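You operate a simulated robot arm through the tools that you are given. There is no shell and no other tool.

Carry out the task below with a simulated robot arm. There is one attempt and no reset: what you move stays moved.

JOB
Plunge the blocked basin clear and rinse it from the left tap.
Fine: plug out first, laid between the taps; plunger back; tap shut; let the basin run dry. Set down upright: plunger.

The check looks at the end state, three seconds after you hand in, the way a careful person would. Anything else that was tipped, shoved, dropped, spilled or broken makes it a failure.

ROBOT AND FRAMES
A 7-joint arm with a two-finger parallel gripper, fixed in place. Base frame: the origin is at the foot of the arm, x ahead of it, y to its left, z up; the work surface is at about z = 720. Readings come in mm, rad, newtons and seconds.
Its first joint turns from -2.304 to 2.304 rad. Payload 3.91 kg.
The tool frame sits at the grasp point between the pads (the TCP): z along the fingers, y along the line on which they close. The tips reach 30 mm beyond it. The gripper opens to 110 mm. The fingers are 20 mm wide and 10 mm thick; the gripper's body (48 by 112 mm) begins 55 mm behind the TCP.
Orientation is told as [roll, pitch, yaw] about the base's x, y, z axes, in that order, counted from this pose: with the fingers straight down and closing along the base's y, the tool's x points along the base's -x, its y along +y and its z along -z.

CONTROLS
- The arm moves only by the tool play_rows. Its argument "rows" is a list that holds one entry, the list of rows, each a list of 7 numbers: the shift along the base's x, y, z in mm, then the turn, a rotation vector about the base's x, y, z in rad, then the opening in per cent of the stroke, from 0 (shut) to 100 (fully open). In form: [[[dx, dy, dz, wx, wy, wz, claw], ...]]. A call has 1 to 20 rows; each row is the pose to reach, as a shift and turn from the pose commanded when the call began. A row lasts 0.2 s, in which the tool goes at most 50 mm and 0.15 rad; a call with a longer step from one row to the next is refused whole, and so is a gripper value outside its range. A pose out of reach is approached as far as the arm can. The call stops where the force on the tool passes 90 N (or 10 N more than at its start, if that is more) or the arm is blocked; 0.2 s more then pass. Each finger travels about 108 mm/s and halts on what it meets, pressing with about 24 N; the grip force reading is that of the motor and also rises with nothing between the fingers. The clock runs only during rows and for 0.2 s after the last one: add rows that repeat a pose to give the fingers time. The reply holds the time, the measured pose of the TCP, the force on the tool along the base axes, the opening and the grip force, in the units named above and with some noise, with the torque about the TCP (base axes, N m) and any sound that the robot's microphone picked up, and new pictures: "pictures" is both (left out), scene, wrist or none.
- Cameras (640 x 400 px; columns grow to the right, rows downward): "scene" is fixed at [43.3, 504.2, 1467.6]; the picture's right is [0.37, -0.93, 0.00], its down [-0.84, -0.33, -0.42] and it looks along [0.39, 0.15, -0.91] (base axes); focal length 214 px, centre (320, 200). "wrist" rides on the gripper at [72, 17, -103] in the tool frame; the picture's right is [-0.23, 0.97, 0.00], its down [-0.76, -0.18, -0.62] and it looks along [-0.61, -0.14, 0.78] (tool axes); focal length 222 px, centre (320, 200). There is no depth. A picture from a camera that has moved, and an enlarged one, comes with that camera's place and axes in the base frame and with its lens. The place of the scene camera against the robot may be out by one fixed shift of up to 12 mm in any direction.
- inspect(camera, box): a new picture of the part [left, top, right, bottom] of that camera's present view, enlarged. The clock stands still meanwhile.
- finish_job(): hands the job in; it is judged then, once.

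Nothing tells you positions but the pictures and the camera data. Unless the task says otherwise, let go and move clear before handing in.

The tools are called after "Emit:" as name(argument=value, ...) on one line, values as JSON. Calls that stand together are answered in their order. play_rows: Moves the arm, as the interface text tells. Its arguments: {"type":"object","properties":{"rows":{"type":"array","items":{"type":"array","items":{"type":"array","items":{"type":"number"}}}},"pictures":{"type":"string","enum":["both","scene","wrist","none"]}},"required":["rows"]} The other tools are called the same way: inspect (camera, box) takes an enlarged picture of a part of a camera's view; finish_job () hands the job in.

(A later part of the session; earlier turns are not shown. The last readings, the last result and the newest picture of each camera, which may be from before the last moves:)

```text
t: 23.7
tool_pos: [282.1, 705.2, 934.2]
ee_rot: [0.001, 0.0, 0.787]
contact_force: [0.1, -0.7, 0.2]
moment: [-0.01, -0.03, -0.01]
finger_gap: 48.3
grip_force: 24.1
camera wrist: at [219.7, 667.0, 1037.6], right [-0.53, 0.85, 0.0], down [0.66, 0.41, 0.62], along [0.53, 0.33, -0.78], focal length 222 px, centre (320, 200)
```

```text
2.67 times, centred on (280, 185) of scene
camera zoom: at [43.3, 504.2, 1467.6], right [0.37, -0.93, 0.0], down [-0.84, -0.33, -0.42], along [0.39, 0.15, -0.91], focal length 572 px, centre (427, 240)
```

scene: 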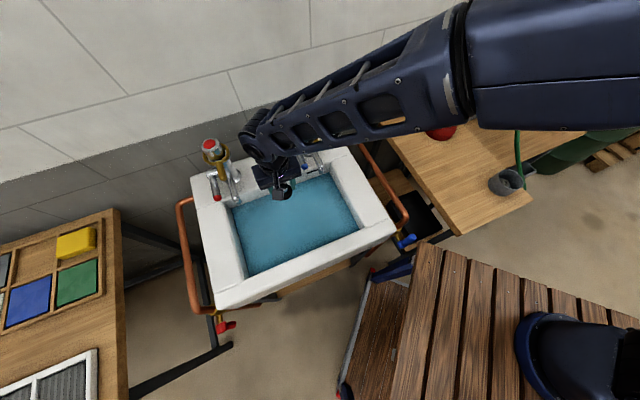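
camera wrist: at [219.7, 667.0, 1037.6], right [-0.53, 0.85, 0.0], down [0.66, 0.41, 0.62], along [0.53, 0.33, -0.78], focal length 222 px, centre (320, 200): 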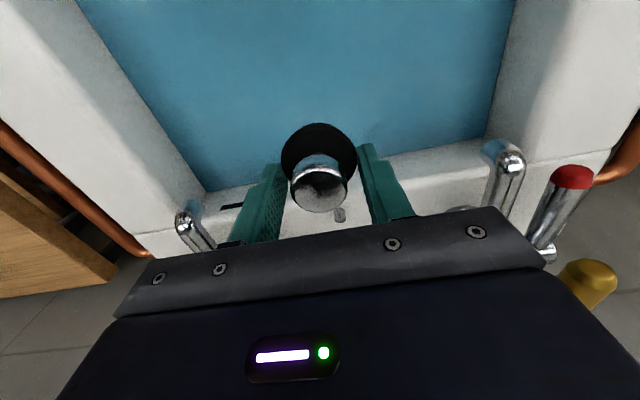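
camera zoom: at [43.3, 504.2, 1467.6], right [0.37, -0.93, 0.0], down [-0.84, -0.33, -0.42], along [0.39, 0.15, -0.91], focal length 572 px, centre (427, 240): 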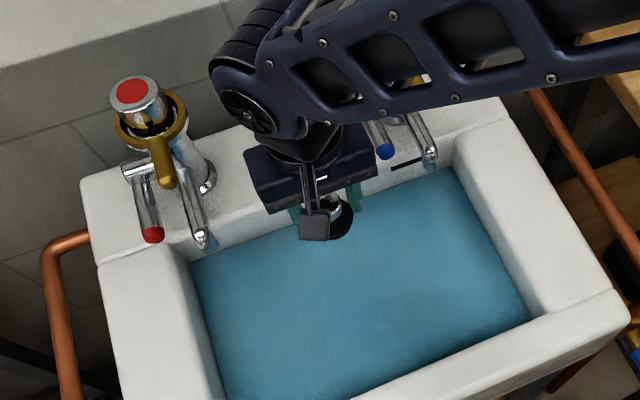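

The plug is a black stopper with a chrome knob, held by its rim and hanging level. I'll carry it in over the ledge centre at about (387, 808), then check before lowering.

Emit:
play_rows(rows=[[[18, 17, 0, 0, 0, 0, 0], [36, 35, 0, 0, 0, 0, 0], [54, 53, 0, 0, 0, 0, 0], [72, 71, 0, 0, 0, 0, 0], [90, 88, 0, 0, 0, 0, 0], [105, 103, 0, 0, 0, 0, 0], [105, 103, -10, 0, 0, 0, 0], [105, 103, -20, 0, 0, 0, 0]]])

Emit:
inspect(camera="wrist", box=[160, 80, 480, 260])

Emit:
inspect(camera="scene", box=[180, 90, 380, 230])

```text
t: 25.5
tool_pos: [387.7, 809.7, 914.4]
ee_rot: [0.001, 0.001, 0.788]
contact_force: [0.5, -1.0, -0.7]
moment: [0.0, 0.0, -0.03]
finger_gap: 48.1
grip_force: 24.0
camera wrist: at [324.8, 770.6, 1017.4], right [-0.53, 0.85, 0.0], down [0.66, 0.41, 0.62], along [0.53, 0.33, -0.78], focal length 222 px, centre (320, 200)
```

scene: 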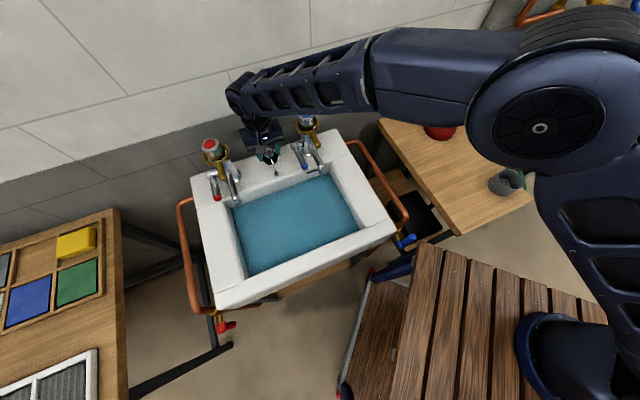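
wrist: 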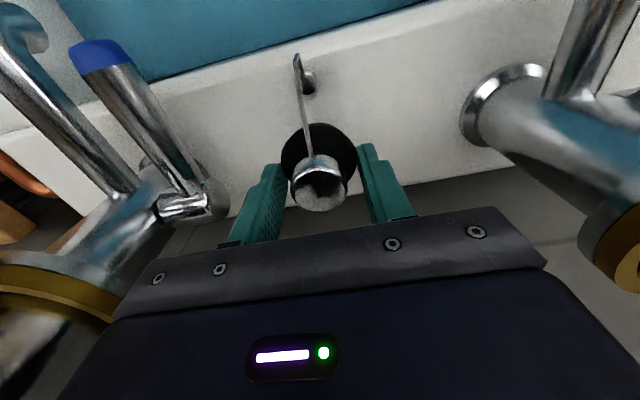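

```text
2.00 times, centred on (320, 170) of wrist
camera zoom: at [324.8, 770.6, 1017.4], right [-0.53, 0.85, 0.0], down [0.66, 0.41, 0.62], along [0.53, 0.33, -0.78], focal length 444 px, centre (320, 260)
```

zoom: 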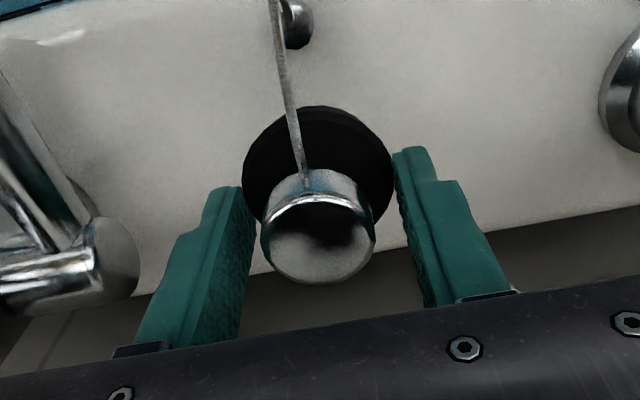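

```text
2.86 times, centred on (280, 160) of scene
camera zoom: at [43.3, 504.2, 1467.6], right [0.37, -0.93, 0.0], down [-0.84, -0.33, -0.42], along [0.39, 0.15, -0.91], focal length 613 px, centre (434, 314)
```

zoom: 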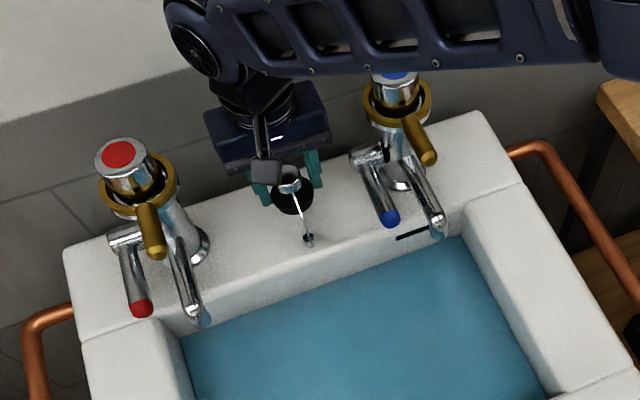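

The plug hangs over the middle of the ledge, clear of both taps and the chain boss. I'll lower slowly to contact.

Emit:
play_rows(rows=[[[0, 0, -4, 0, 0, 0, 0], [0, 0, -8, 0, 0, 0, 0], [0, 0, -12, 0, 0, 0, 0], [0, 0, -14, 0, 0, 0, 0]]], pictures="none")

Emit:
play_rows(rows=[[[0, 0, -2, 0, 0, 0, 0], [0, 0, -4, 0, 0, 0, 0]]], pictures="none")

Emit:
play_rows(rows=[[[0, 0, -2, 0, 0, 0, 0], [0, 0, -4, 0, 0, 0, 0]]], pictures="wrist")

```text
t: 26.5
tool_pos: [386.8, 809.5, 898.8]
ee_rot: [0.001, -0.001, 0.786]
contact_force: [1.1, 0.0, -1.4]
moment: [0.01, 0.01, 0.0]
finger_gap: 48.7
grip_force: 24.1
```

```text
t: 27.1
tool_pos: [387.9, 809.6, 895.9]
ee_rot: [0.001, 0.0, 0.787]
contact_force: [0.3, 0.2, -1.6]
moment: [0.04, 0.0, 0.01]
finger_gap: 48.5
grip_force: 23.6
```

```text
t: 27.7
tool_pos: [388.2, 808.5, 891.6]
ee_rot: [0.001, 0.001, 0.786]
contact_force: [-0.3, -0.1, -0.7]
moment: [0.01, 0.01, 0.02]
finger_gap: 48.4
grip_force: 23.9
camera wrist: at [326.2, 770.2, 994.8], right [-0.53, 0.85, 0.0], down [0.66, 0.41, 0.62], along [0.53, 0.33, -0.78], focal length 222 px, centre (320, 200)
```

wrist: 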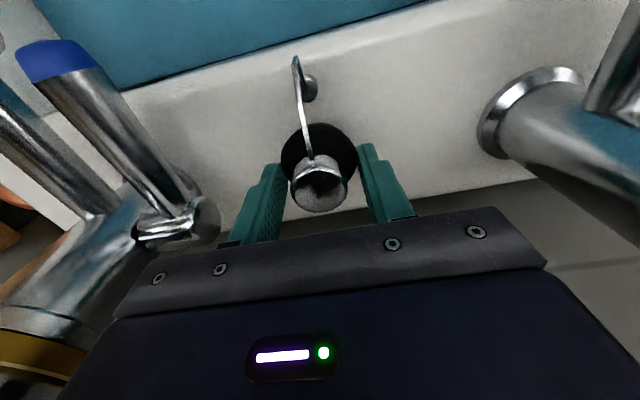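

Emit:
play_rows(rows=[[[0, 0, -2, 0, 0, 0, 0], [0, 0, -4, 0, 0, 0, 0]]], pictures="none")

Emit:
play_rows(rows=[[[0, 0, -2, 0, 0, 0, 0], [0, 0, -3, 0, 0, 0, 0]]], pictures="none")

Emit:
play_rows(rows=[[[0, 0, -1, 0, 0, 0, 0], [0, 0, -2, 0, 0, 0, 0]]], pictures="wrist")

```text
t: 28.3
tool_pos: [388.0, 809.1, 888.0]
ee_rot: [0.001, 0.001, 0.786]
contact_force: [-0.5, -0.3, -1.1]
moment: [0.0, -0.01, 0.0]
finger_gap: 48.3
grip_force: 23.8
```

```text
t: 28.9
tool_pos: [387.7, 808.8, 885.0]
ee_rot: [0.002, 0.0, 0.787]
contact_force: [0.6, 0.9, -0.9]
moment: [0.01, -0.03, 0.01]
finger_gap: 48.4
grip_force: 23.5
```

```text
t: 29.5
tool_pos: [386.2, 809.3, 883.1]
ee_rot: [0.001, 0.001, 0.788]
contact_force: [0.0, -0.7, -0.6]
moment: [-0.03, -0.01, -0.01]
finger_gap: 48.4
grip_force: 24.3
camera wrist: at [325.8, 769.8, 986.0], right [-0.53, 0.85, 0.0], down [0.66, 0.41, 0.62], along [0.53, 0.33, -0.78], focal length 222 px, centre (320, 200)
```

wrist: 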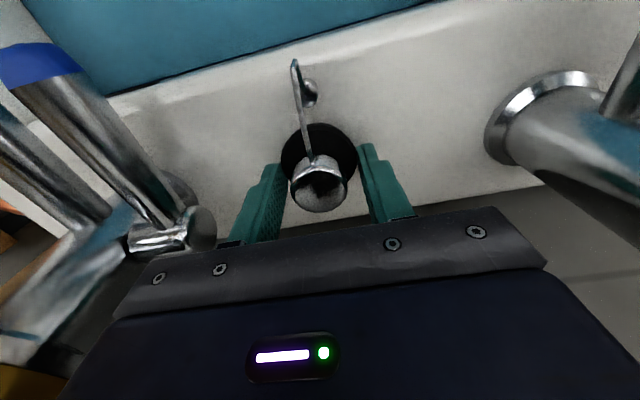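

Emit:
play_rows(rows=[[[0, 0, -1, 0, 0, 0, 0], [0, 0, -2, 0, 0, 0, 0]]], pictures="none")

Emit:
play_rows(rows=[[[0, 0, -1, 0, 0, 0, 0], [0, 0, -2, 0, 0, 0, 0]]], pictures="none")

Emit:
play_rows(rows=[[[0, 0, -1, 0, 0, 0, 0], [0, 0, -2, 0, 0, 0, 0]]], pictures="none")

Emit:
play_rows(rows=[[[0, 0, -1, 0, 0, 0, 0], [0, 0, -2, 0, 0, 0, 0]]], pictures="wrist")

```text
t: 30.1
tool_pos: [387.1, 809.6, 880.8]
ee_rot: [0.002, -0.001, 0.787]
contact_force: [0.1, -0.6, -0.1]
moment: [0.01, -0.04, 0.01]
finger_gap: 48.2
grip_force: 23.6
```

```text
t: 30.7
tool_pos: [387.4, 810.0, 878.3]
ee_rot: [0.001, 0.0, 0.786]
contact_force: [-0.5, -1.0, -0.3]
moment: [-0.03, 0.01, 0.0]
finger_gap: 48.3
grip_force: 23.4
```

```text
t: 31.3
tool_pos: [388.1, 809.2, 877.2]
ee_rot: [0.002, 0.0, 0.786]
contact_force: [1.0, -2.9, 16.5]
moment: [-0.15, 0.04, 0.04]
finger_gap: 48.2
grip_force: 23.8
```

```text
t: 31.9
tool_pos: [387.6, 809.4, 877.4]
ee_rot: [0.003, -0.004, 0.788]
contact_force: [0.3, -5.7, 38.8]
moment: [-0.32, 0.04, 0.1]
finger_gap: 48.5
grip_force: 23.9
camera wrist: at [325.8, 769.9, 980.4], right [-0.53, 0.85, 0.0], down [0.66, 0.41, 0.63], along [0.53, 0.33, -0.78], focal length 222 px, centre (320, 200)
```

wrist: 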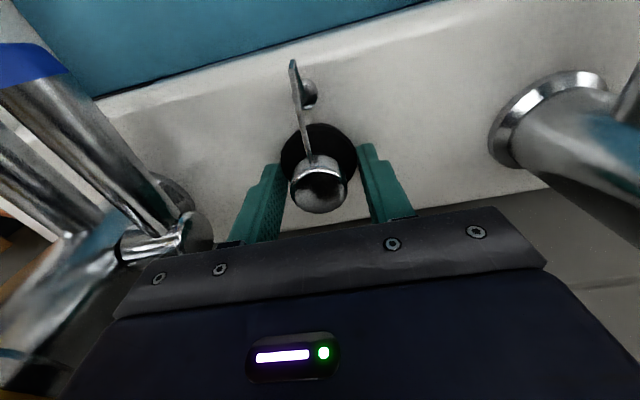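

Contact with the ledge at a TCP height of about 877 (38 N). I'll ease off the pressure and open the fingers slowly.

Emit:
play_rows(rows=[[[0, 0, 1.5, 0, 0, 0, 0], [0, 0, 2.5, 0, 0, 0, 0], [0, 0, 2.5, 0, 0, 0, 44], [0, 0, 2.5, 0, 0, 0, 50], [0, 0, 2.5, 0, 0, 0, 60], [0, 0, 2.5, 0, 0, 0, 68]]], pictures="wrist")

```text
t: 33.3
tool_pos: [387.9, 809.8, 878.1]
ee_rot: [0.001, -0.001, 0.788]
contact_force: [-0.3, 0.1, 0.4]
moment: [0.01, 0.02, -0.03]
finger_gap: 74.8
grip_force: 0.1
camera wrist: at [325.7, 770.3, 980.3], right [-0.53, 0.85, 0.0], down [0.66, 0.41, 0.62], along [0.53, 0.33, -0.78], focal length 222 px, centre (320, 200)
```

wrist: 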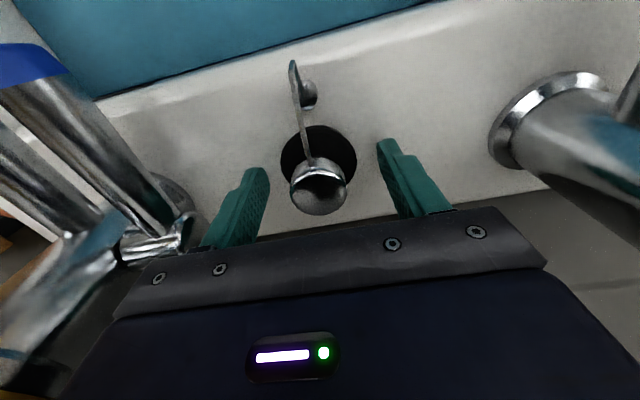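

The plug stands on the ledge between the taps with the chain lying to its boss. I'll rise straight up and check it.

Emit:
play_rows(rows=[[[0, 0, 20, 0, 0, 0, 68], [0, 0, 50, 0, 0, 0, 68], [0, 0, 90, 0, 0, 0, 68], [0, 0, 130, 0, 0, 0, 68], [0, 0, 170, 0, 0, 0, 68], [-15, -15, 210, 0, 0, 0, 68], [-35, -35, 250, 0, 0, 0, 68], [-60, -60, 280, 0, 0, 0, 68]]])

Emit:
inspect(camera="wrist", box=[180, 60, 440, 240])

```text
t: 35.1
tool_pos: [326.7, 748.5, 1157.3]
ee_rot: [0.0, 0.001, 0.785]
contact_force: [0.6, 0.5, -1.2]
moment: [-0.03, 0.05, 0.0]
finger_gap: 74.9
grip_force: 0.1
camera wrist: at [265.5, 709.4, 1261.0], right [-0.53, 0.85, 0.0], down [0.66, 0.41, 0.62], along [0.53, 0.33, -0.78], focal length 222 px, centre (320, 200)
```

scene: 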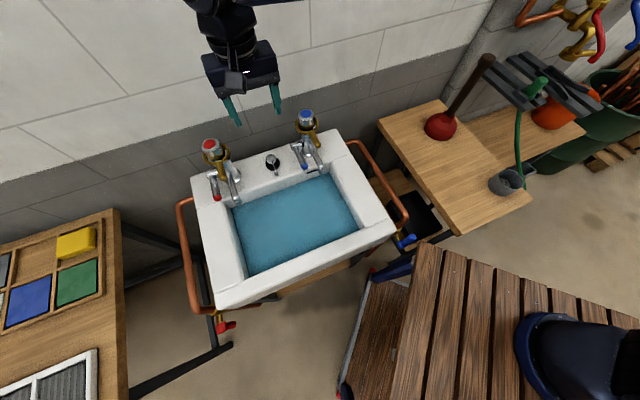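
wrist: 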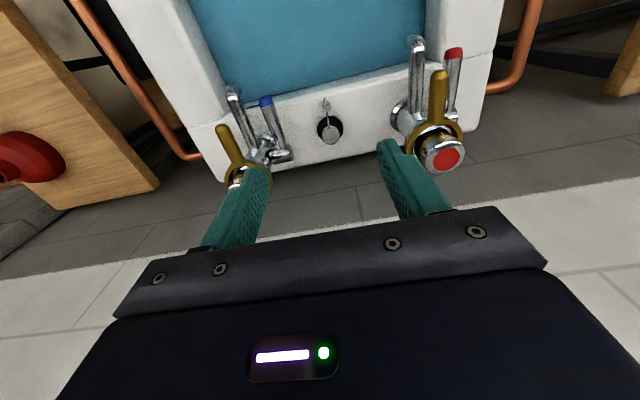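

```text
2.22 times, centred on (310, 150) of wrist
camera zoom: at [265.5, 709.4, 1261.0], right [-0.53, 0.85, 0.0], down [0.66, 0.41, 0.62], along [0.53, 0.33, -0.78], focal length 494 px, centre (342, 311)
```

zoom: 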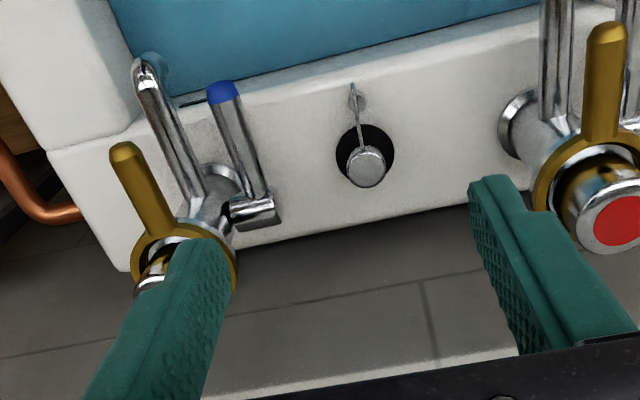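

The plug is laid neatly between the taps and the water level hasn't moved, so the drain is indeed blocked. Next I'll swing over to look at the plunger closely.

Emit:
play_rows(rows=[[[21, -34, 6, 0, 0, -0.049, 68], [42, -69, 11, 0, 0, -0.098, 68], [63, -103, 17, 0, 0, -0.147, 68], [84, -138, 22, 0, 0, -0.195, 68], [105, -172, 28, 0, 0, -0.244, 68], [126, -207, 34, 0, 0, -0.293, 68], [147, -241, 39, 0, 0, -0.342, 68], [168, -276, 45, 0, 0, -0.39, 68], [189, -310, 50, 0, 0, -0.44, 68], [210, -345, 56, 0, 0, -0.49, 68], [231, -379, 62, 0, 0, -0.54, 68], [252, -414, 67, 0, 0, -0.586, 68], [273, -448, 73, 0, 0, -0.635, 68]]])

Emit:
inspect(camera="wrist", box=[160, 0, 480, 240])

```text
t: 37.9
tool_pos: [601.7, 299.9, 1229.5]
ee_rot: [0.002, -0.001, 0.152]
contact_force: [0.3, 0.0, 0.0]
moment: [-0.06, -0.01, 0.04]
finger_gap: 74.7
grip_force: 0.0
camera wrist: at [528.2, 305.6, 1333.9], right [0.08, 1.0, 0.0], down [0.78, -0.06, 0.62], along [0.62, -0.05, -0.78], focal length 222 px, centre (320, 200)
```

scene: 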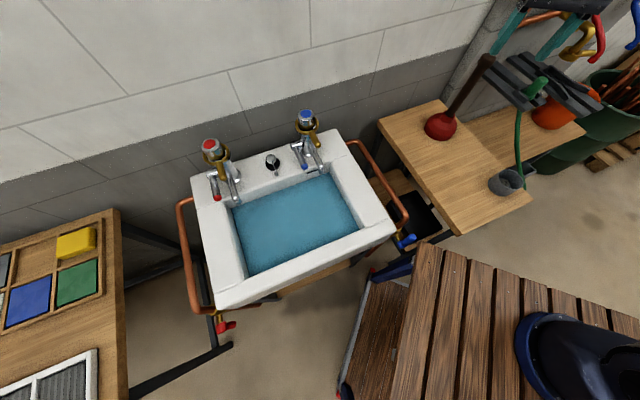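
wrist: 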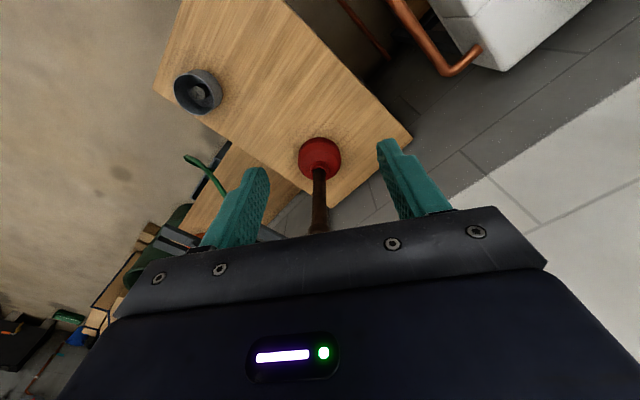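

```text
1.67 times, centred on (320, 120) of wrist
camera zoom: at [528.2, 305.6, 1333.9], right [0.08, 1.0, 0.0], down [0.78, -0.06, 0.62], along [0.62, -0.05, -0.78], focal length 370 px, centre (320, 333)
```

zoom: 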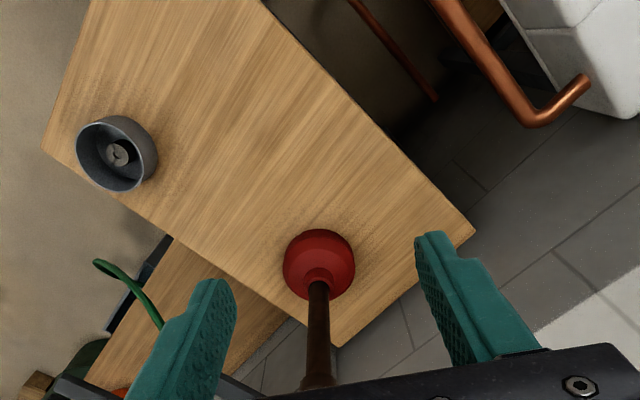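

Triangulating with the wrist camera alone, the plunger stands at about (792, 283) with its handle top near z≈1090. I want to locate the grey bars near it before approaching, so I'll turn the camera that way.

Emit:
play_rows(rows=[[[0, 10, 5, 0, 0, -0.12, 68], [0, 20, 10, 0, 0, -0.24, 68], [0, 30, 15, 0, 0, -0.36, 68], [0, 40, 20, 0, 0, -0.48, 68], [0, 50, 20, 0, 0, -0.6, 68]]], pictures="wrist")

Emit:
inspect(camera="wrist", box=[160, 0, 480, 240])

```text
t: 39.1
tool_pos: [600.6, 350.9, 1250.1]
ee_rot: [0.001, 0.0, -0.449]
contact_force: [-0.5, -1.1, 0.4]
moment: [0.01, 0.01, -0.01]
finger_gap: 75.0
grip_force: 0.1
camera wrist: at [543.8, 398.0, 1353.8], right [0.63, 0.78, 0.0], down [0.61, -0.49, 0.62], along [0.49, -0.39, -0.78], focal length 222 px, centre (320, 200)
```

wrist: 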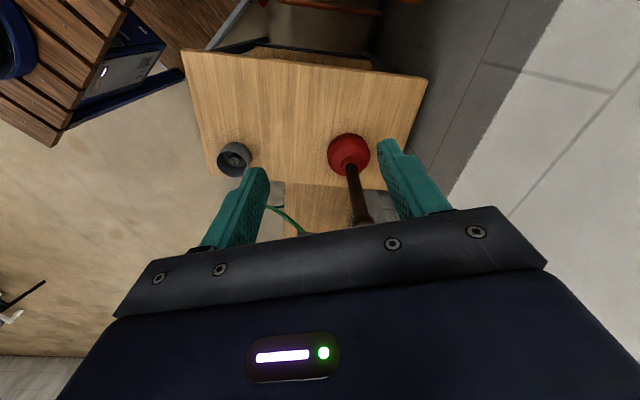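

```text
1.67 times, centred on (320, 120) of wrist
camera zoom: at [543.8, 398.0, 1353.8], right [0.63, 0.78, 0.0], down [0.61, -0.49, 0.62], along [0.49, -0.39, -0.78], focal length 370 px, centre (320, 333)
```

zoom: 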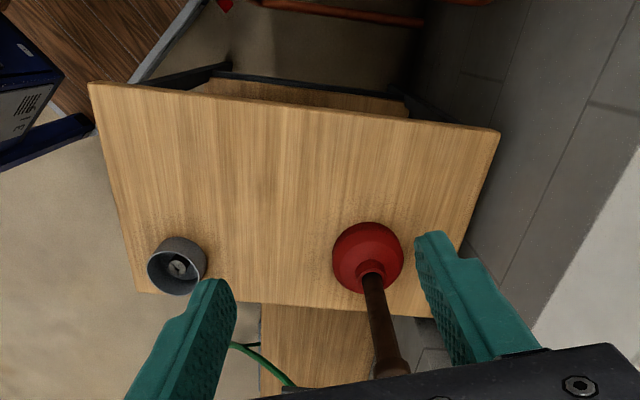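

Handle top estimate is now (796, 288, 1088). I'll approach above it while keeping well clear, and look for the bars again.

Emit:
play_rows(rows=[[[40, -12, 0, 0, 0, 0, 68], [80, -24, 0, 0, 0, 0, 68], [120, -36, 0, 0, 0, 0, 68], [150, -50, 0, 0, 0, 0, 68], [170, -58, 0, 0, 0, 0, 68]]])

Emit:
inspect(camera="wrist", box=[160, 60, 480, 250])

Emit:
inspect(camera="scene", box=[400, 0, 640, 180])

```text
t: 40.3
tool_pos: [769.7, 293.1, 1251.6]
ee_rot: [0.0, -0.001, -0.449]
contact_force: [0.0, 0.3, 0.1]
moment: [0.0, -0.07, -0.02]
finger_gap: 74.7
grip_force: 0.1
camera wrist: at [713.4, 339.9, 1355.4], right [0.63, 0.78, 0.0], down [0.61, -0.49, 0.62], along [0.49, -0.39, -0.78], focal length 222 px, centre (320, 200)
```

scene: 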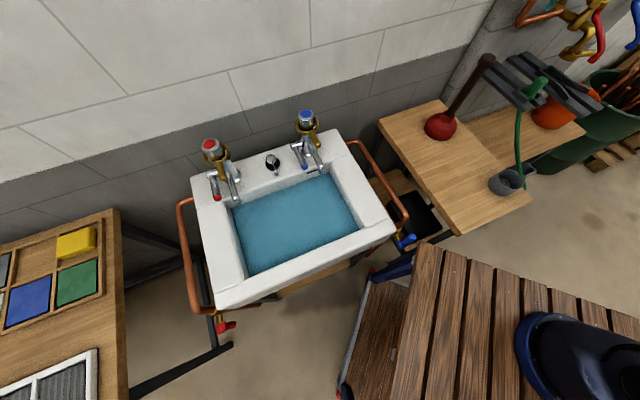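
wrist: 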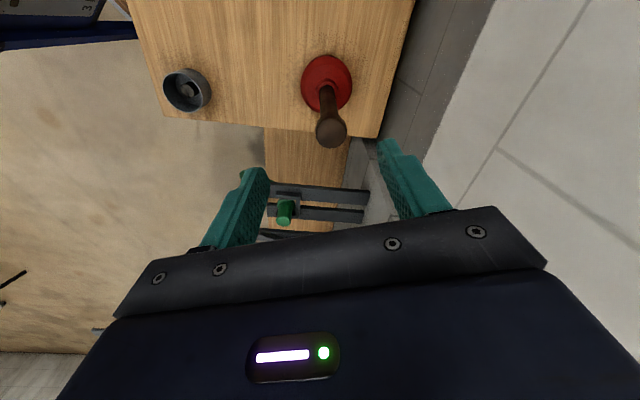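

```text
2.00 times, centred on (320, 155) of wrist
camera zoom: at [713.4, 339.9, 1355.4], right [0.63, 0.78, 0.0], down [0.61, -0.49, 0.62], along [0.49, -0.39, -0.78], focal length 444 px, centre (320, 290)
```

zoom: 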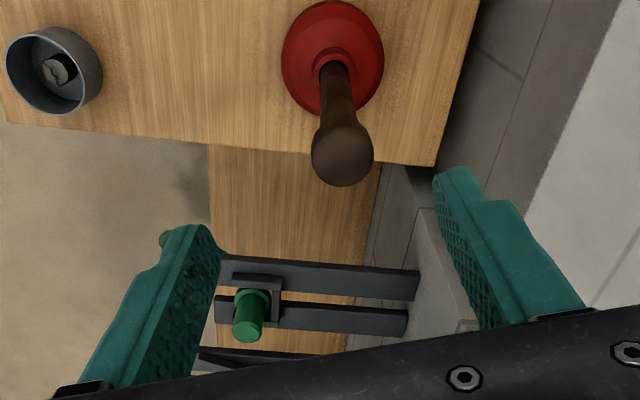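

```text
2.22 times, centred on (520, 90) of scene
camera zoom: at [43.3, 504.2, 1467.6], right [0.37, -0.93, 0.0], down [-0.84, -0.33, -0.42], along [0.39, 0.15, -0.91], focal length 477 px, centre (-124, 444)
```

zoom: 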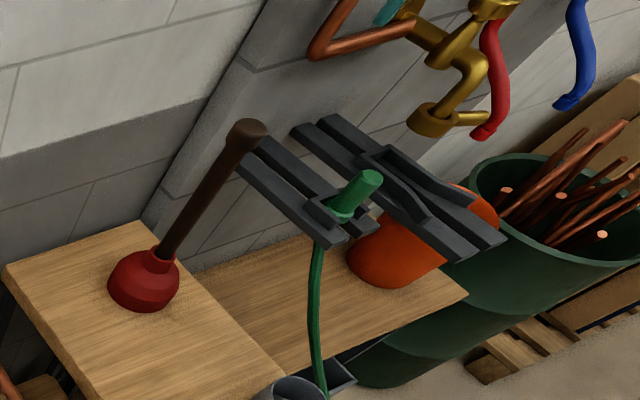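

The grey bars turn out to be about 250 mm beyond the plunger, so the approach is clear. The plunger's axis is near (807, 283) with a slightly flared top at z≈1082; I'll hover above it and check the alignment.

Emit:
play_rows(rows=[[[20, -5, -10, 0, 0, 0, 68], [37, -10, -30, 0, 0, 0, 68], [37, -10, -60, 0, 0, 0, 68], [37, -10, -90, 0, 0, 0, 68], [37, -10, -105, 0, 0, 0, 68]]], pictures="wrist")

Emit:
inspect(camera="wrist", box=[200, 60, 440, 240])

```text
t: 41.5
tool_pos: [807.2, 282.7, 1146.2]
ee_rot: [0.002, 0.0, -0.449]
contact_force: [-0.6, -0.2, -0.1]
moment: [0.02, -0.06, -0.01]
finger_gap: 75.0
grip_force: 0.0
camera wrist: at [751.3, 329.4, 1249.1], right [0.63, 0.78, 0.0], down [0.61, -0.49, 0.62], along [0.49, -0.39, -0.78], focal length 222 px, centre (320, 200)
```

wrist: 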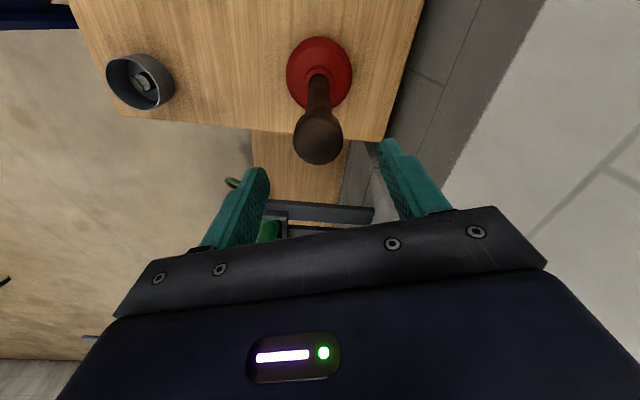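

```text
2.22 times, centred on (320, 150) of wrist
camera zoom: at [751.3, 329.4, 1249.1], right [0.63, 0.78, 0.0], down [0.61, -0.49, 0.62], along [0.49, -0.39, -0.78], focal length 494 px, centre (320, 311)
```

zoom: 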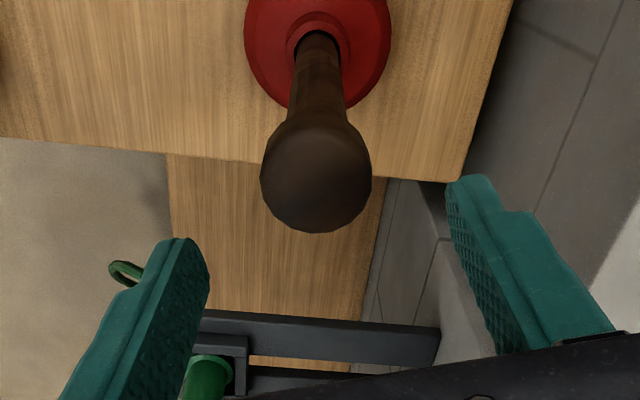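

Aligned within a millimetre or so: handle top at (808, 283, 1081). I'll descend over it so the knob sits just under the palm and close on the shaft.

Emit:
play_rows(rows=[[[1, 0, -20, 0, 0, 0, 68], [1, 0, -40, 0, 0, 0, 68], [1, 0, -60, 0, 0, 0, 68], [1, 0, -80, 0, 0, 0, 68], [1, 0, -95, 0, 0, 0, 68], [1, 0, -104, 0, 0, 0, 68]]], pictures="wrist")

```text
t: 42.9
tool_pos: [809.4, 283.3, 1042.6]
ee_rot: [0.001, 0.0, -0.449]
contact_force: [-0.4, 0.1, -0.3]
moment: [0.0, 0.03, 0.01]
finger_gap: 74.8
grip_force: 0.0
camera wrist: at [752.1, 330.6, 1145.1], right [0.63, 0.78, 0.0], down [0.61, -0.49, 0.62], along [0.49, -0.39, -0.78], focal length 222 px, centre (320, 200)
```

wrist: 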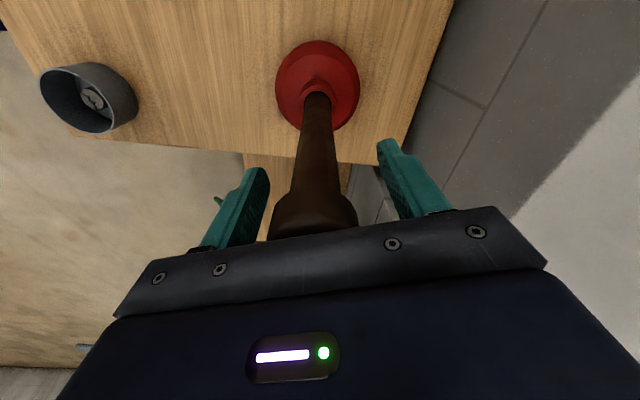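

Emit:
play_rows(rows=[[[0, 0, -4, 0, 0, 0, 68], [0, 0, -8, 0, 0, 0, 60], [0, 0, -8, 0, 0, 0, 40], [0, 0, -8, 0, 0, 0, 20], [0, 0, -8, 0, 0, 0, 0], [0, 0, -8, 0, 0, 0, 0], [0, 0, -8, 0, 0, 0, 0]]], pictures="wrist")

```text
t: 44.5
tool_pos: [810.1, 284.8, 1033.2]
ee_rot: [0.003, 0.0, -0.448]
contact_force: [0.4, 0.1, 2.6]
moment: [0.04, -0.01, -0.01]
finger_gap: 38.9
grip_force: 24.1
camera wrist: at [752.3, 330.6, 1136.8], right [0.63, 0.78, 0.0], down [0.61, -0.49, 0.62], along [0.49, -0.39, -0.78], focal length 222 px, centre (320, 200)
```

wrist: 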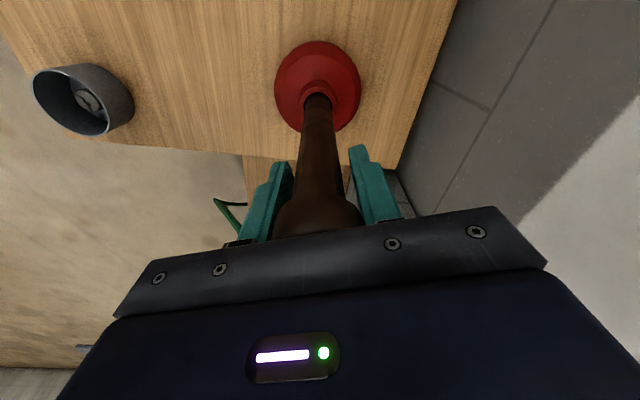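

The fingers hold the 39 mm knob with the palm just above it. I'll lift slightly to test the hold and see that the plunger hangs straight.

Emit:
play_rows(rows=[[[0, 0, 4, 0, 0, 0, 0], [0, 0, 10, 0, 0, 0, 0], [0, 0, 20, 0, 0, 0, 0], [0, 0, 30, 0, 0, 0, 0]]])

Emit:
inspect(camera="scene", box=[380, 20, 560, 160])

```text
t: 45.5
tool_pos: [809.0, 283.2, 1061.6]
ee_rot: [0.001, -0.001, -0.449]
contact_force: [0.6, -0.8, -2.3]
moment: [-0.02, -0.02, 0.01]
finger_gap: 39.2
grip_force: 23.9
camera wrist: at [752.1, 329.9, 1166.2], right [0.63, 0.78, 0.0], down [0.61, -0.49, 0.62], along [0.49, -0.39, -0.78], focal length 222 px, centre (320, 200)
```

scene: 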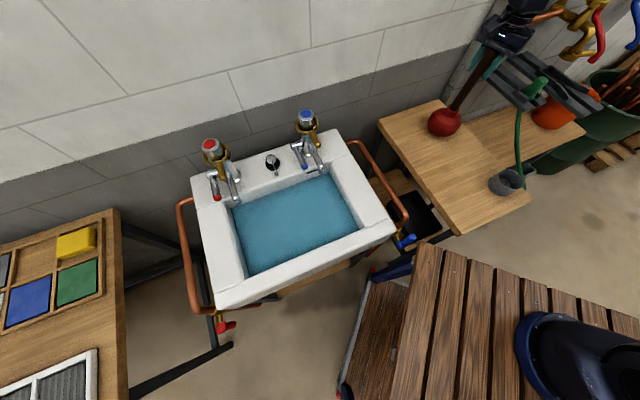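
wrist: 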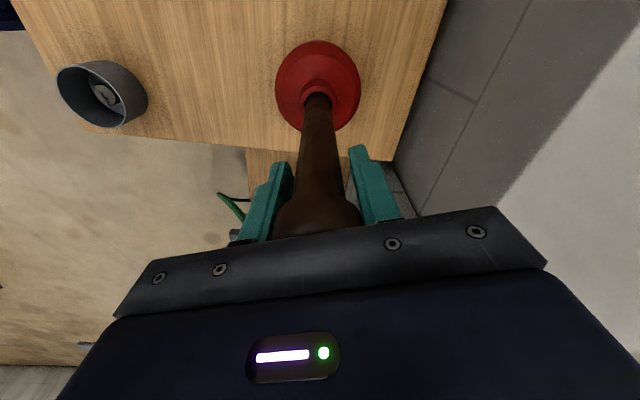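

```text
2.86 times, centred on (470, 90) of scene
camera zoom: at [43.3, 504.2, 1467.6], right [0.37, -0.93, 0.0], down [-0.84, -0.33, -0.42], along [0.39, 0.15, -0.91], focal length 613 px, centre (-109, 514)
```

zoom: 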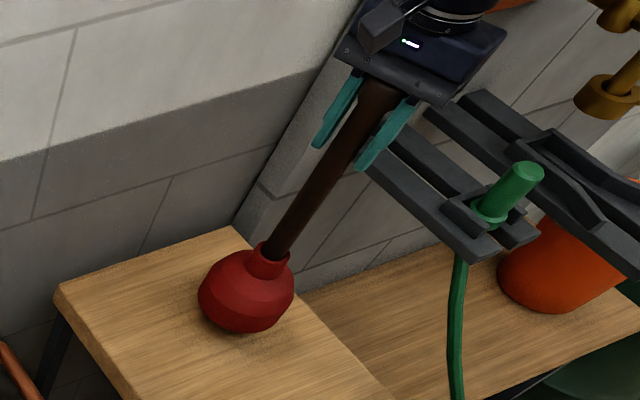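

The plunger hangs straight and firmly held. I'll raise it well clear of the basin rim and carry it across to the drain.

Emit:
play_rows(rows=[[[0, 0, 30, 0, 0, 0, 0], [0, 0, 60, 0, 0, 0, 0], [0, 0, 90, 0, 0, 0, 0], [0, 0, 115, 0, 0, 0, 0], [-30, 20, 120, 0, 0, 0.05, 0], [-65, 45, 120, 0, 0, 0.1, 0], [-100, 69, 120, 0, 0, 0.15, 0], [-135, 93, 120, 0, 0, 0.2, 0], [-170, 117, 120, 0, 0, 0.25, 0], [-205, 141, 120, 0, 0, 0.3, 0], [-240, 165, 120, 0, 0, 0.35, 0], [-275, 189, 120, 0, 0, 0.4, 0]]])

```text
t: 48.1
tool_pos: [534.2, 473.7, 1181.8]
ee_rot: [0.002, 0.002, -0.051]
contact_force: [0.2, -0.9, -3.0]
moment: [0.02, -0.01, -0.03]
finger_gap: 38.8
grip_force: 24.1
camera wrist: at [464.8, 493.9, 1285.1], right [0.27, 0.96, 0.0], down [0.75, -0.22, 0.62], along [0.6, -0.17, -0.78], focal length 222 px, centre (320, 200)
```

scene: 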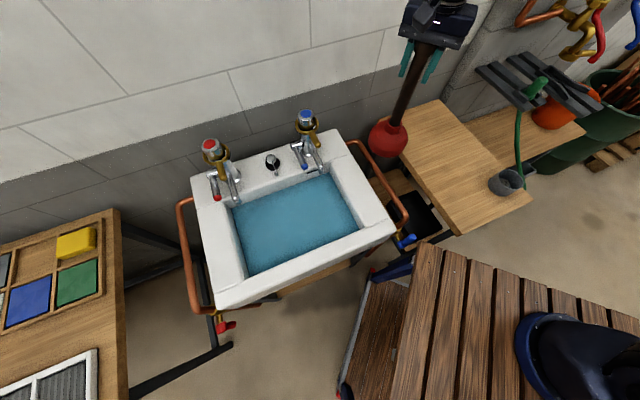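
wrist: 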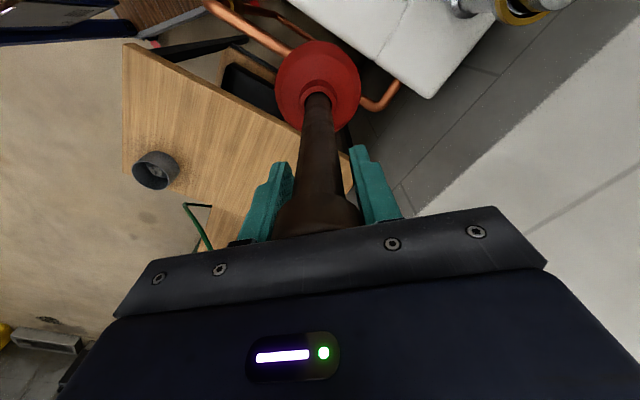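

Emit:
play_rows(rows=[[[-36, 24, 0, 0, 0, 0.05, 0], [-72, 49, 0, 0, 0, 0.1, 0], [-108, 73, 0, 0, 0, 0.15, 0], [-144, 97, 0, 0, 0, 0.2, 0], [-180, 121, 0, 0, 0, 0.25, 0], [-216, 146, 0, 0, 0, 0.3, 0], [-252, 170, 0, 0, 0, 0.35, 0], [-275, 186, -10, 0, 0, 0.4, 0], [-288, 195, -20, 0, 0, 0.44, 0]]])

Emit:
inspect(camera="scene", box=[170, 60, 430, 270])

```text
t: 50.1
tool_pos: [245.9, 667.9, 1163.5]
ee_rot: [0.003, 0.001, 0.391]
contact_force: [0.6, -0.2, -1.3]
moment: [0.01, 0.07, 0.0]
finger_gap: 38.7
grip_force: 24.2
camera wrist: at [173.6, 656.5, 1267.3], right [-0.16, 0.99, 0.0], down [0.77, 0.13, 0.62], along [0.61, 0.1, -0.78], focal length 222 px, centre (320, 200)
```

scene: 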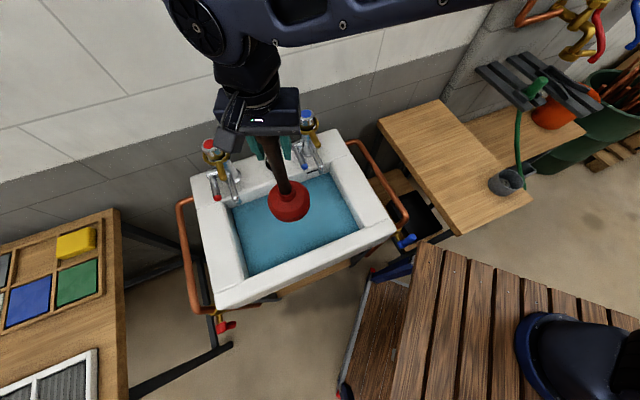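
wrist: 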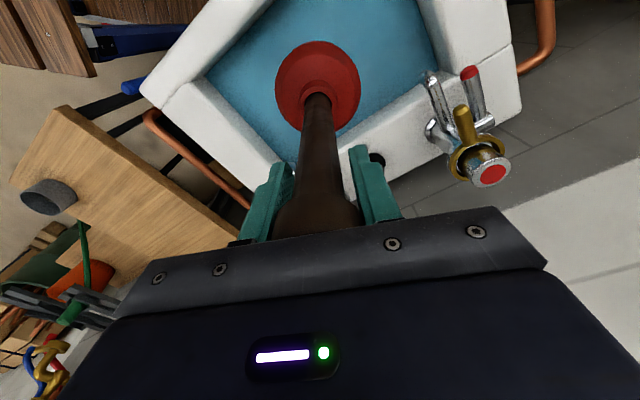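

```text
1.90 times, centred on (300, 165) of scene
camera zoom: at [43.3, 504.2, 1467.6], right [0.37, -0.93, 0.0], down [-0.84, -0.33, -0.42], along [0.39, 0.15, -0.91], focal length 408 px, centre (358, 267)
```

zoom: 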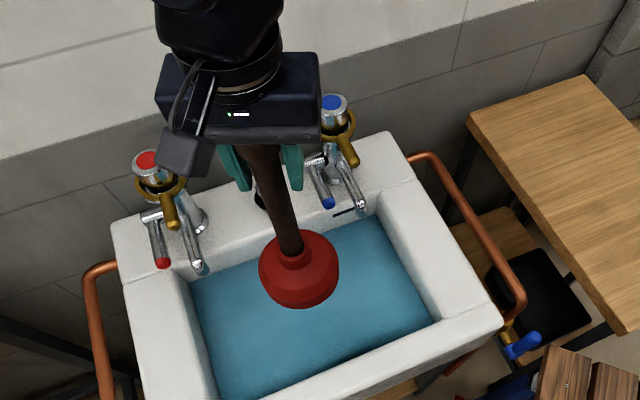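

The plunger is over the drain. I'll lower it, quickly at first and then in small steps until the cup meets the basin floor.

Emit:
play_rows(rows=[[[0, 0, -25, 0, 0, 0, 0], [0, 0, -50, 0, 0, 0, 0], [0, 0, -75, 0, 0, 0, 0], [0, 0, -90, 0, 0, 0, 0], [0, 0, -96, 0, 0, 0, 0]]], pictures="scene")

Emit:
play_rows(rows=[[[0, 0, -5, 0, 0, 0, 0], [0, 0, -10, 0, 0, 0, 0], [0, 0, -15, 0, 0, 0, 0], [0, 0, -18, 0, 0, 0, 0]]], pictures="none")

```text
t: 51.3
tool_pos: [244.7, 667.2, 1066.5]
ee_rot: [0.002, 0.001, 0.391]
contact_force: [1.1, 0.5, -1.8]
moment: [0.01, 0.01, 0.0]
finger_gap: 39.1
grip_force: 23.9
```

scene: 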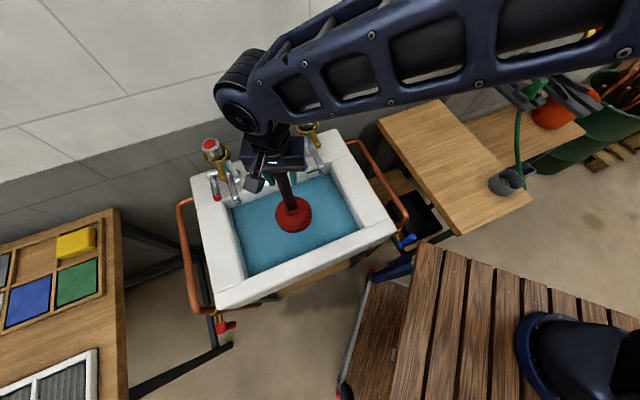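

```text
t: 52.3
tool_pos: [245.5, 666.6, 1050.1]
ee_rot: [0.002, -0.002, 0.392]
contact_force: [0.2, 0.0, -2.7]
moment: [0.03, 0.02, 0.02]
finger_gap: 38.6
grip_force: 24.4
```

Emit:
play_rows(rows=[[[0, 0, -5, 0, 0, 0, 0], [0, 0, -10, 0, 0, 0, 0], [0, 0, -15, 0, 0, 0, 0], [0, 0, -18, 0, 0, 0, 0]]], pictures="none")

Emit:
play_rows(rows=[[[0, 0, -4, 0, 0, 0, 0], [0, 0, -8, 0, 0, 0, 0], [0, 0, -12, 0, 0, 0, 0]]], pictures="none")

Emit:
play_rows(rows=[[[0, 0, -3, 0, 0, 0, 0], [0, 0, -6, 0, 0, 0, 0], [0, 0, -9, 0, 0, 0, 0]]], pictures="scene")

```text
t: 53.3
tool_pos: [246.2, 668.2, 1030.9]
ee_rot: [0.001, -0.002, 0.389]
contact_force: [0.0, 0.6, -1.9]
moment: [0.0, -0.02, 0.01]
finger_gap: 38.9
grip_force: 24.1
```

```text
t: 54.1
tool_pos: [246.2, 666.0, 1019.1]
ee_rot: [0.003, -0.001, 0.39]
contact_force: [0.8, 0.5, -2.4]
moment: [0.04, 0.01, 0.0]
finger_gap: 38.9
grip_force: 23.3
```

```text
t: 54.9
tool_pos: [247.4, 666.9, 1009.4]
ee_rot: [0.001, 0.0, 0.39]
contact_force: [-0.6, -0.3, -2.4]
moment: [0.02, 0.0, 0.01]
finger_gap: 39.2
grip_force: 23.7
```

scene: 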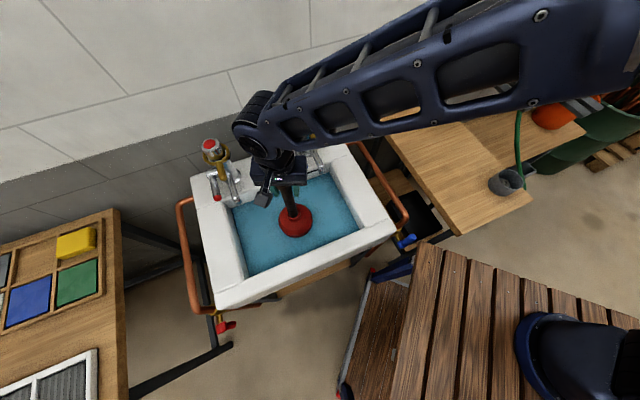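

Emit:
play_rows(rows=[[[0, 0, -3, 0, 0, 0, 0], [0, 0, -6, 0, 0, 0, 0], [0, 0, -9, 0, 0, 0, 0]]], pictures="none")

Emit:
play_rows(rows=[[[0, 0, -3, 0, 0, 0, 0], [0, 0, -6, 0, 0, 0, 0], [0, 0, -9, 0, 0, 0, 0]]], pictures="none")

Emit:
play_rows(rows=[[[0, 0, -3, 0, 0, 0, 0], [0, 0, -6, 0, 0, 0, 0], [0, 0, -9, 0, 0, 0, 0]]], pictures="scene")

Emit:
inspect(camera="scene", box=[230, 160, 370, 280])

```text
t: 55.7
tool_pos: [245.9, 666.8, 1001.1]
ee_rot: [0.001, -0.001, 0.39]
contact_force: [-0.1, 0.0, -1.4]
moment: [0.01, 0.02, 0.03]
finger_gap: 38.7
grip_force: 24.2
```

```text
t: 56.5
tool_pos: [246.8, 667.5, 992.9]
ee_rot: [0.004, 0.0, 0.392]
contact_force: [0.2, -0.4, -2.4]
moment: [0.02, 0.01, 0.01]
finger_gap: 39.0
grip_force: 24.1
```

```text
t: 57.3
tool_pos: [245.9, 667.2, 983.0]
ee_rot: [0.004, 0.0, 0.391]
contact_force: [-0.3, -0.4, -1.8]
moment: [-0.02, 0.03, -0.01]
finger_gap: 39.0
grip_force: 24.1
```

scene: 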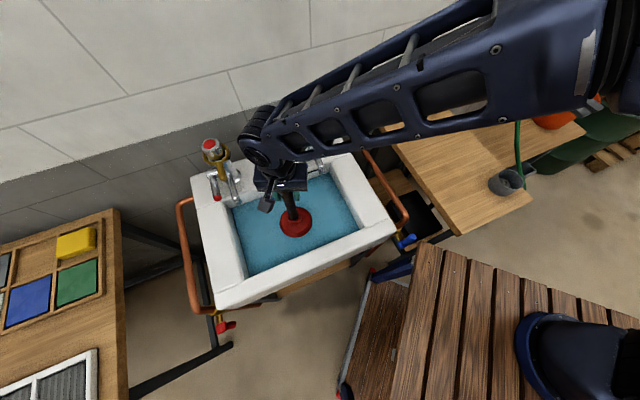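

```text
3.33 times, centred on (300, 220) of scene
camera zoom: at [43.3, 504.2, 1467.6], right [0.37, -0.93, 0.0], down [-0.84, -0.33, -0.42], along [0.39, 0.15, -0.91], focal length 715 px, centre (387, 133)
```

zoom: 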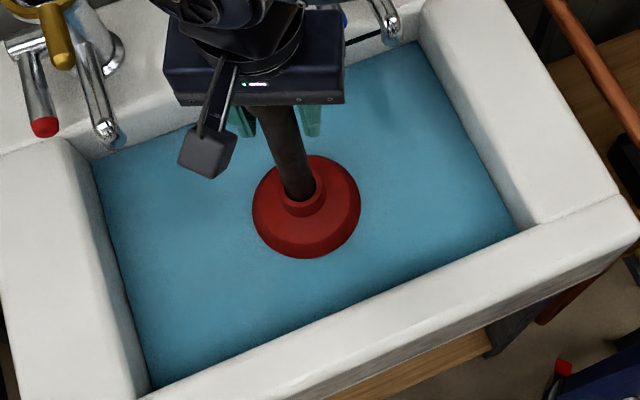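

Emit:
play_rows(rows=[[[0, 0, -3, 0, 0, 0, 0], [0, 0, -6, 0, 0, 0, 0], [0, 0, -9, 0, 0, 0, 0]]], pictures="none")

Emit:
play_rows(rows=[[[0, 0, -3, 0, 0, 0, 0], [0, 0, -6, 0, 0, 0, 0], [0, 0, -9, 0, 0, 0, 0]]], pictures="none")

Emit:
play_rows(rows=[[[0, 0, -3, 0, 0, 0, 0], [0, 0, -6, 0, 0, 0, 0], [0, 0, -9, 0, 0, 0, 0]]], pictures="scene")

```text
t: 58.1
tool_pos: [245.4, 667.2, 973.8]
ee_rot: [0.002, 0.0, 0.389]
contact_force: [1.1, 0.0, -2.9]
moment: [0.01, 0.02, -0.02]
finger_gap: 38.9
grip_force: 23.8
```

```text
t: 58.9
tool_pos: [245.1, 667.3, 964.8]
ee_rot: [0.002, 0.0, 0.39]
contact_force: [-0.3, -0.5, -2.5]
moment: [-0.01, 0.04, 0.01]
finger_gap: 38.9
grip_force: 23.7
```

```text
t: 59.7
tool_pos: [245.8, 666.9, 957.0]
ee_rot: [0.002, -0.001, 0.391]
contact_force: [-0.4, -0.2, 0.6]
moment: [0.02, 0.1, 0.04]
finger_gap: 38.9
grip_force: 23.7
```

scene: 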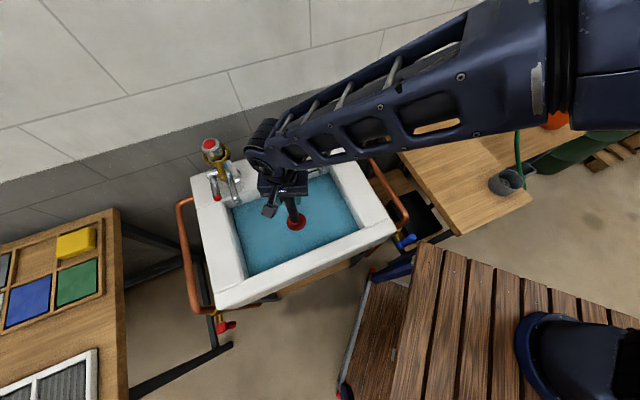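

The cup has just touched the floor at a TCP height of about 957. I'll press a first gentle stroke and watch force and sound.

Emit:
play_rows(rows=[[[0, 0, -4, 0, 0, 0, 0], [0, 0, -8, 0, 0, 0, 0]]], pictures="none")

Emit:
play_rows(rows=[[[0, 0, -4, 0, 0, 0, 0], [0, 0, -8, 0, 0, 0, 0]]], pictures="none")

```text
t: 60.3
tool_pos: [246.6, 667.5, 949.2]
ee_rot: [0.003, 0.0, 0.392]
contact_force: [1.1, -1.7, 4.6]
moment: [0.03, -0.12, -0.01]
finger_gap: 39.0
grip_force: 24.4
```

```text
t: 60.9
tool_pos: [246.7, 666.9, 940.2]
ee_rot: [0.001, 0.001, 0.391]
contact_force: [3.5, -0.5, 8.1]
moment: [0.26, -0.24, -0.09]
finger_gap: 39.0
grip_force: 24.2
```

The cup compresses softly, about 0.5 N/mm. I'll do a full set of pumping strokes keeping the cup seated.

Emit:
play_rows(rows=[[[0, 0, -8, 0, 0, 0, 0], [0, 0, -16, 0, 0, 0, 0], [0, 0, -8, 0, 0, 0, 0], [0, 0, 4, 0, 0, 0, 0], [0, 0, 12, 0, 0, 0, 0], [0, 0, 0, 0, 0, 0, 0], [0, 0, -14, 0, 0, 0, 0], [0, 0, -16, 0, 0, 0, 0], [0, 0, -2, 0, 0, 0, 0], [0, 0, 12, 0, 0, 0, 0]]], pictures="scene")

Emit:
inspect(camera="scene", box=[180, 110, 420, 280])

```text
t: 63.1
tool_pos: [245.7, 665.5, 950.6]
ee_rot: [0.0, 0.001, 0.392]
contact_force: [0.6, -2.0, 3.4]
moment: [-0.23, 0.06, 0.03]
finger_gap: 38.7
grip_force: 24.3
```

scene: 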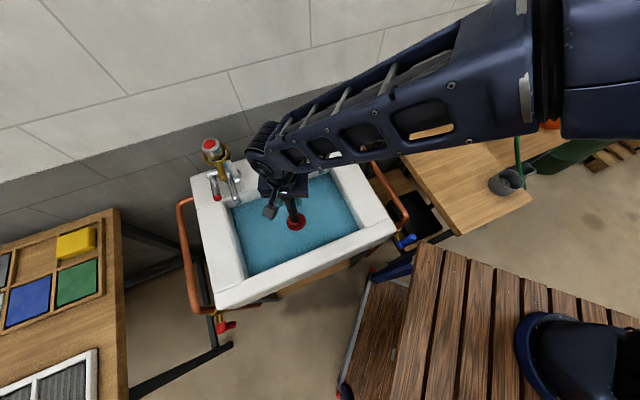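

```text
2.35 times, centred on (300, 195) of scene
camera zoom: at [43.3, 504.2, 1467.6], right [0.37, -0.93, 0.0], down [-0.84, -0.33, -0.42], along [0.39, 0.15, -0.91], focal length 505 px, centre (367, 212)
```

zoom: 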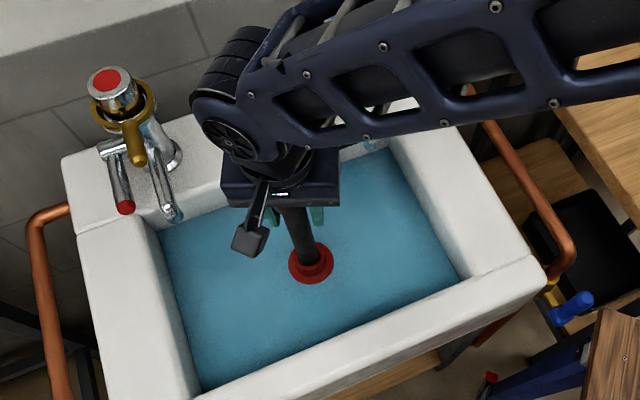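

The water is still standing. I'll press deeper and read the force at the bottom of the stroke.

Emit:
play_rows(rows=[[[0, 0, -15, 0, 0, 0, 0], [0, 0, -30, 0, 0, 0, 0], [0, 0, -38, 0, 0, 0, 0]]], pictures="none")

Emit:
play_rows(rows=[[[0, 0, 14, 0, 0, 0, 0], [0, 0, 28, 0, 0, 0, 0], [0, 0, 38, 0, 0, 0, 0]]], pictures="none")

```text
t: 63.8
tool_pos: [246.5, 672.1, 932.7]
ee_rot: [0.014, -0.008, 0.388]
contact_force: [0.0, -9.7, 39.4]
moment: [-0.04, 0.05, 0.04]
finger_gap: 39.0
grip_force: 23.8
stopped in row 3: the force on the tool passed its limit at 106 N (the readings are from after the stop); the commanded pose is now the measured one
```

```text
t: 64.6
tool_pos: [245.4, 671.0, 968.3]
ee_rot: [0.008, -0.005, 0.393]
contact_force: [0.3, 0.3, -2.3]
moment: [0.01, 0.01, -0.02]
finger_gap: 38.7
grip_force: 23.2
```

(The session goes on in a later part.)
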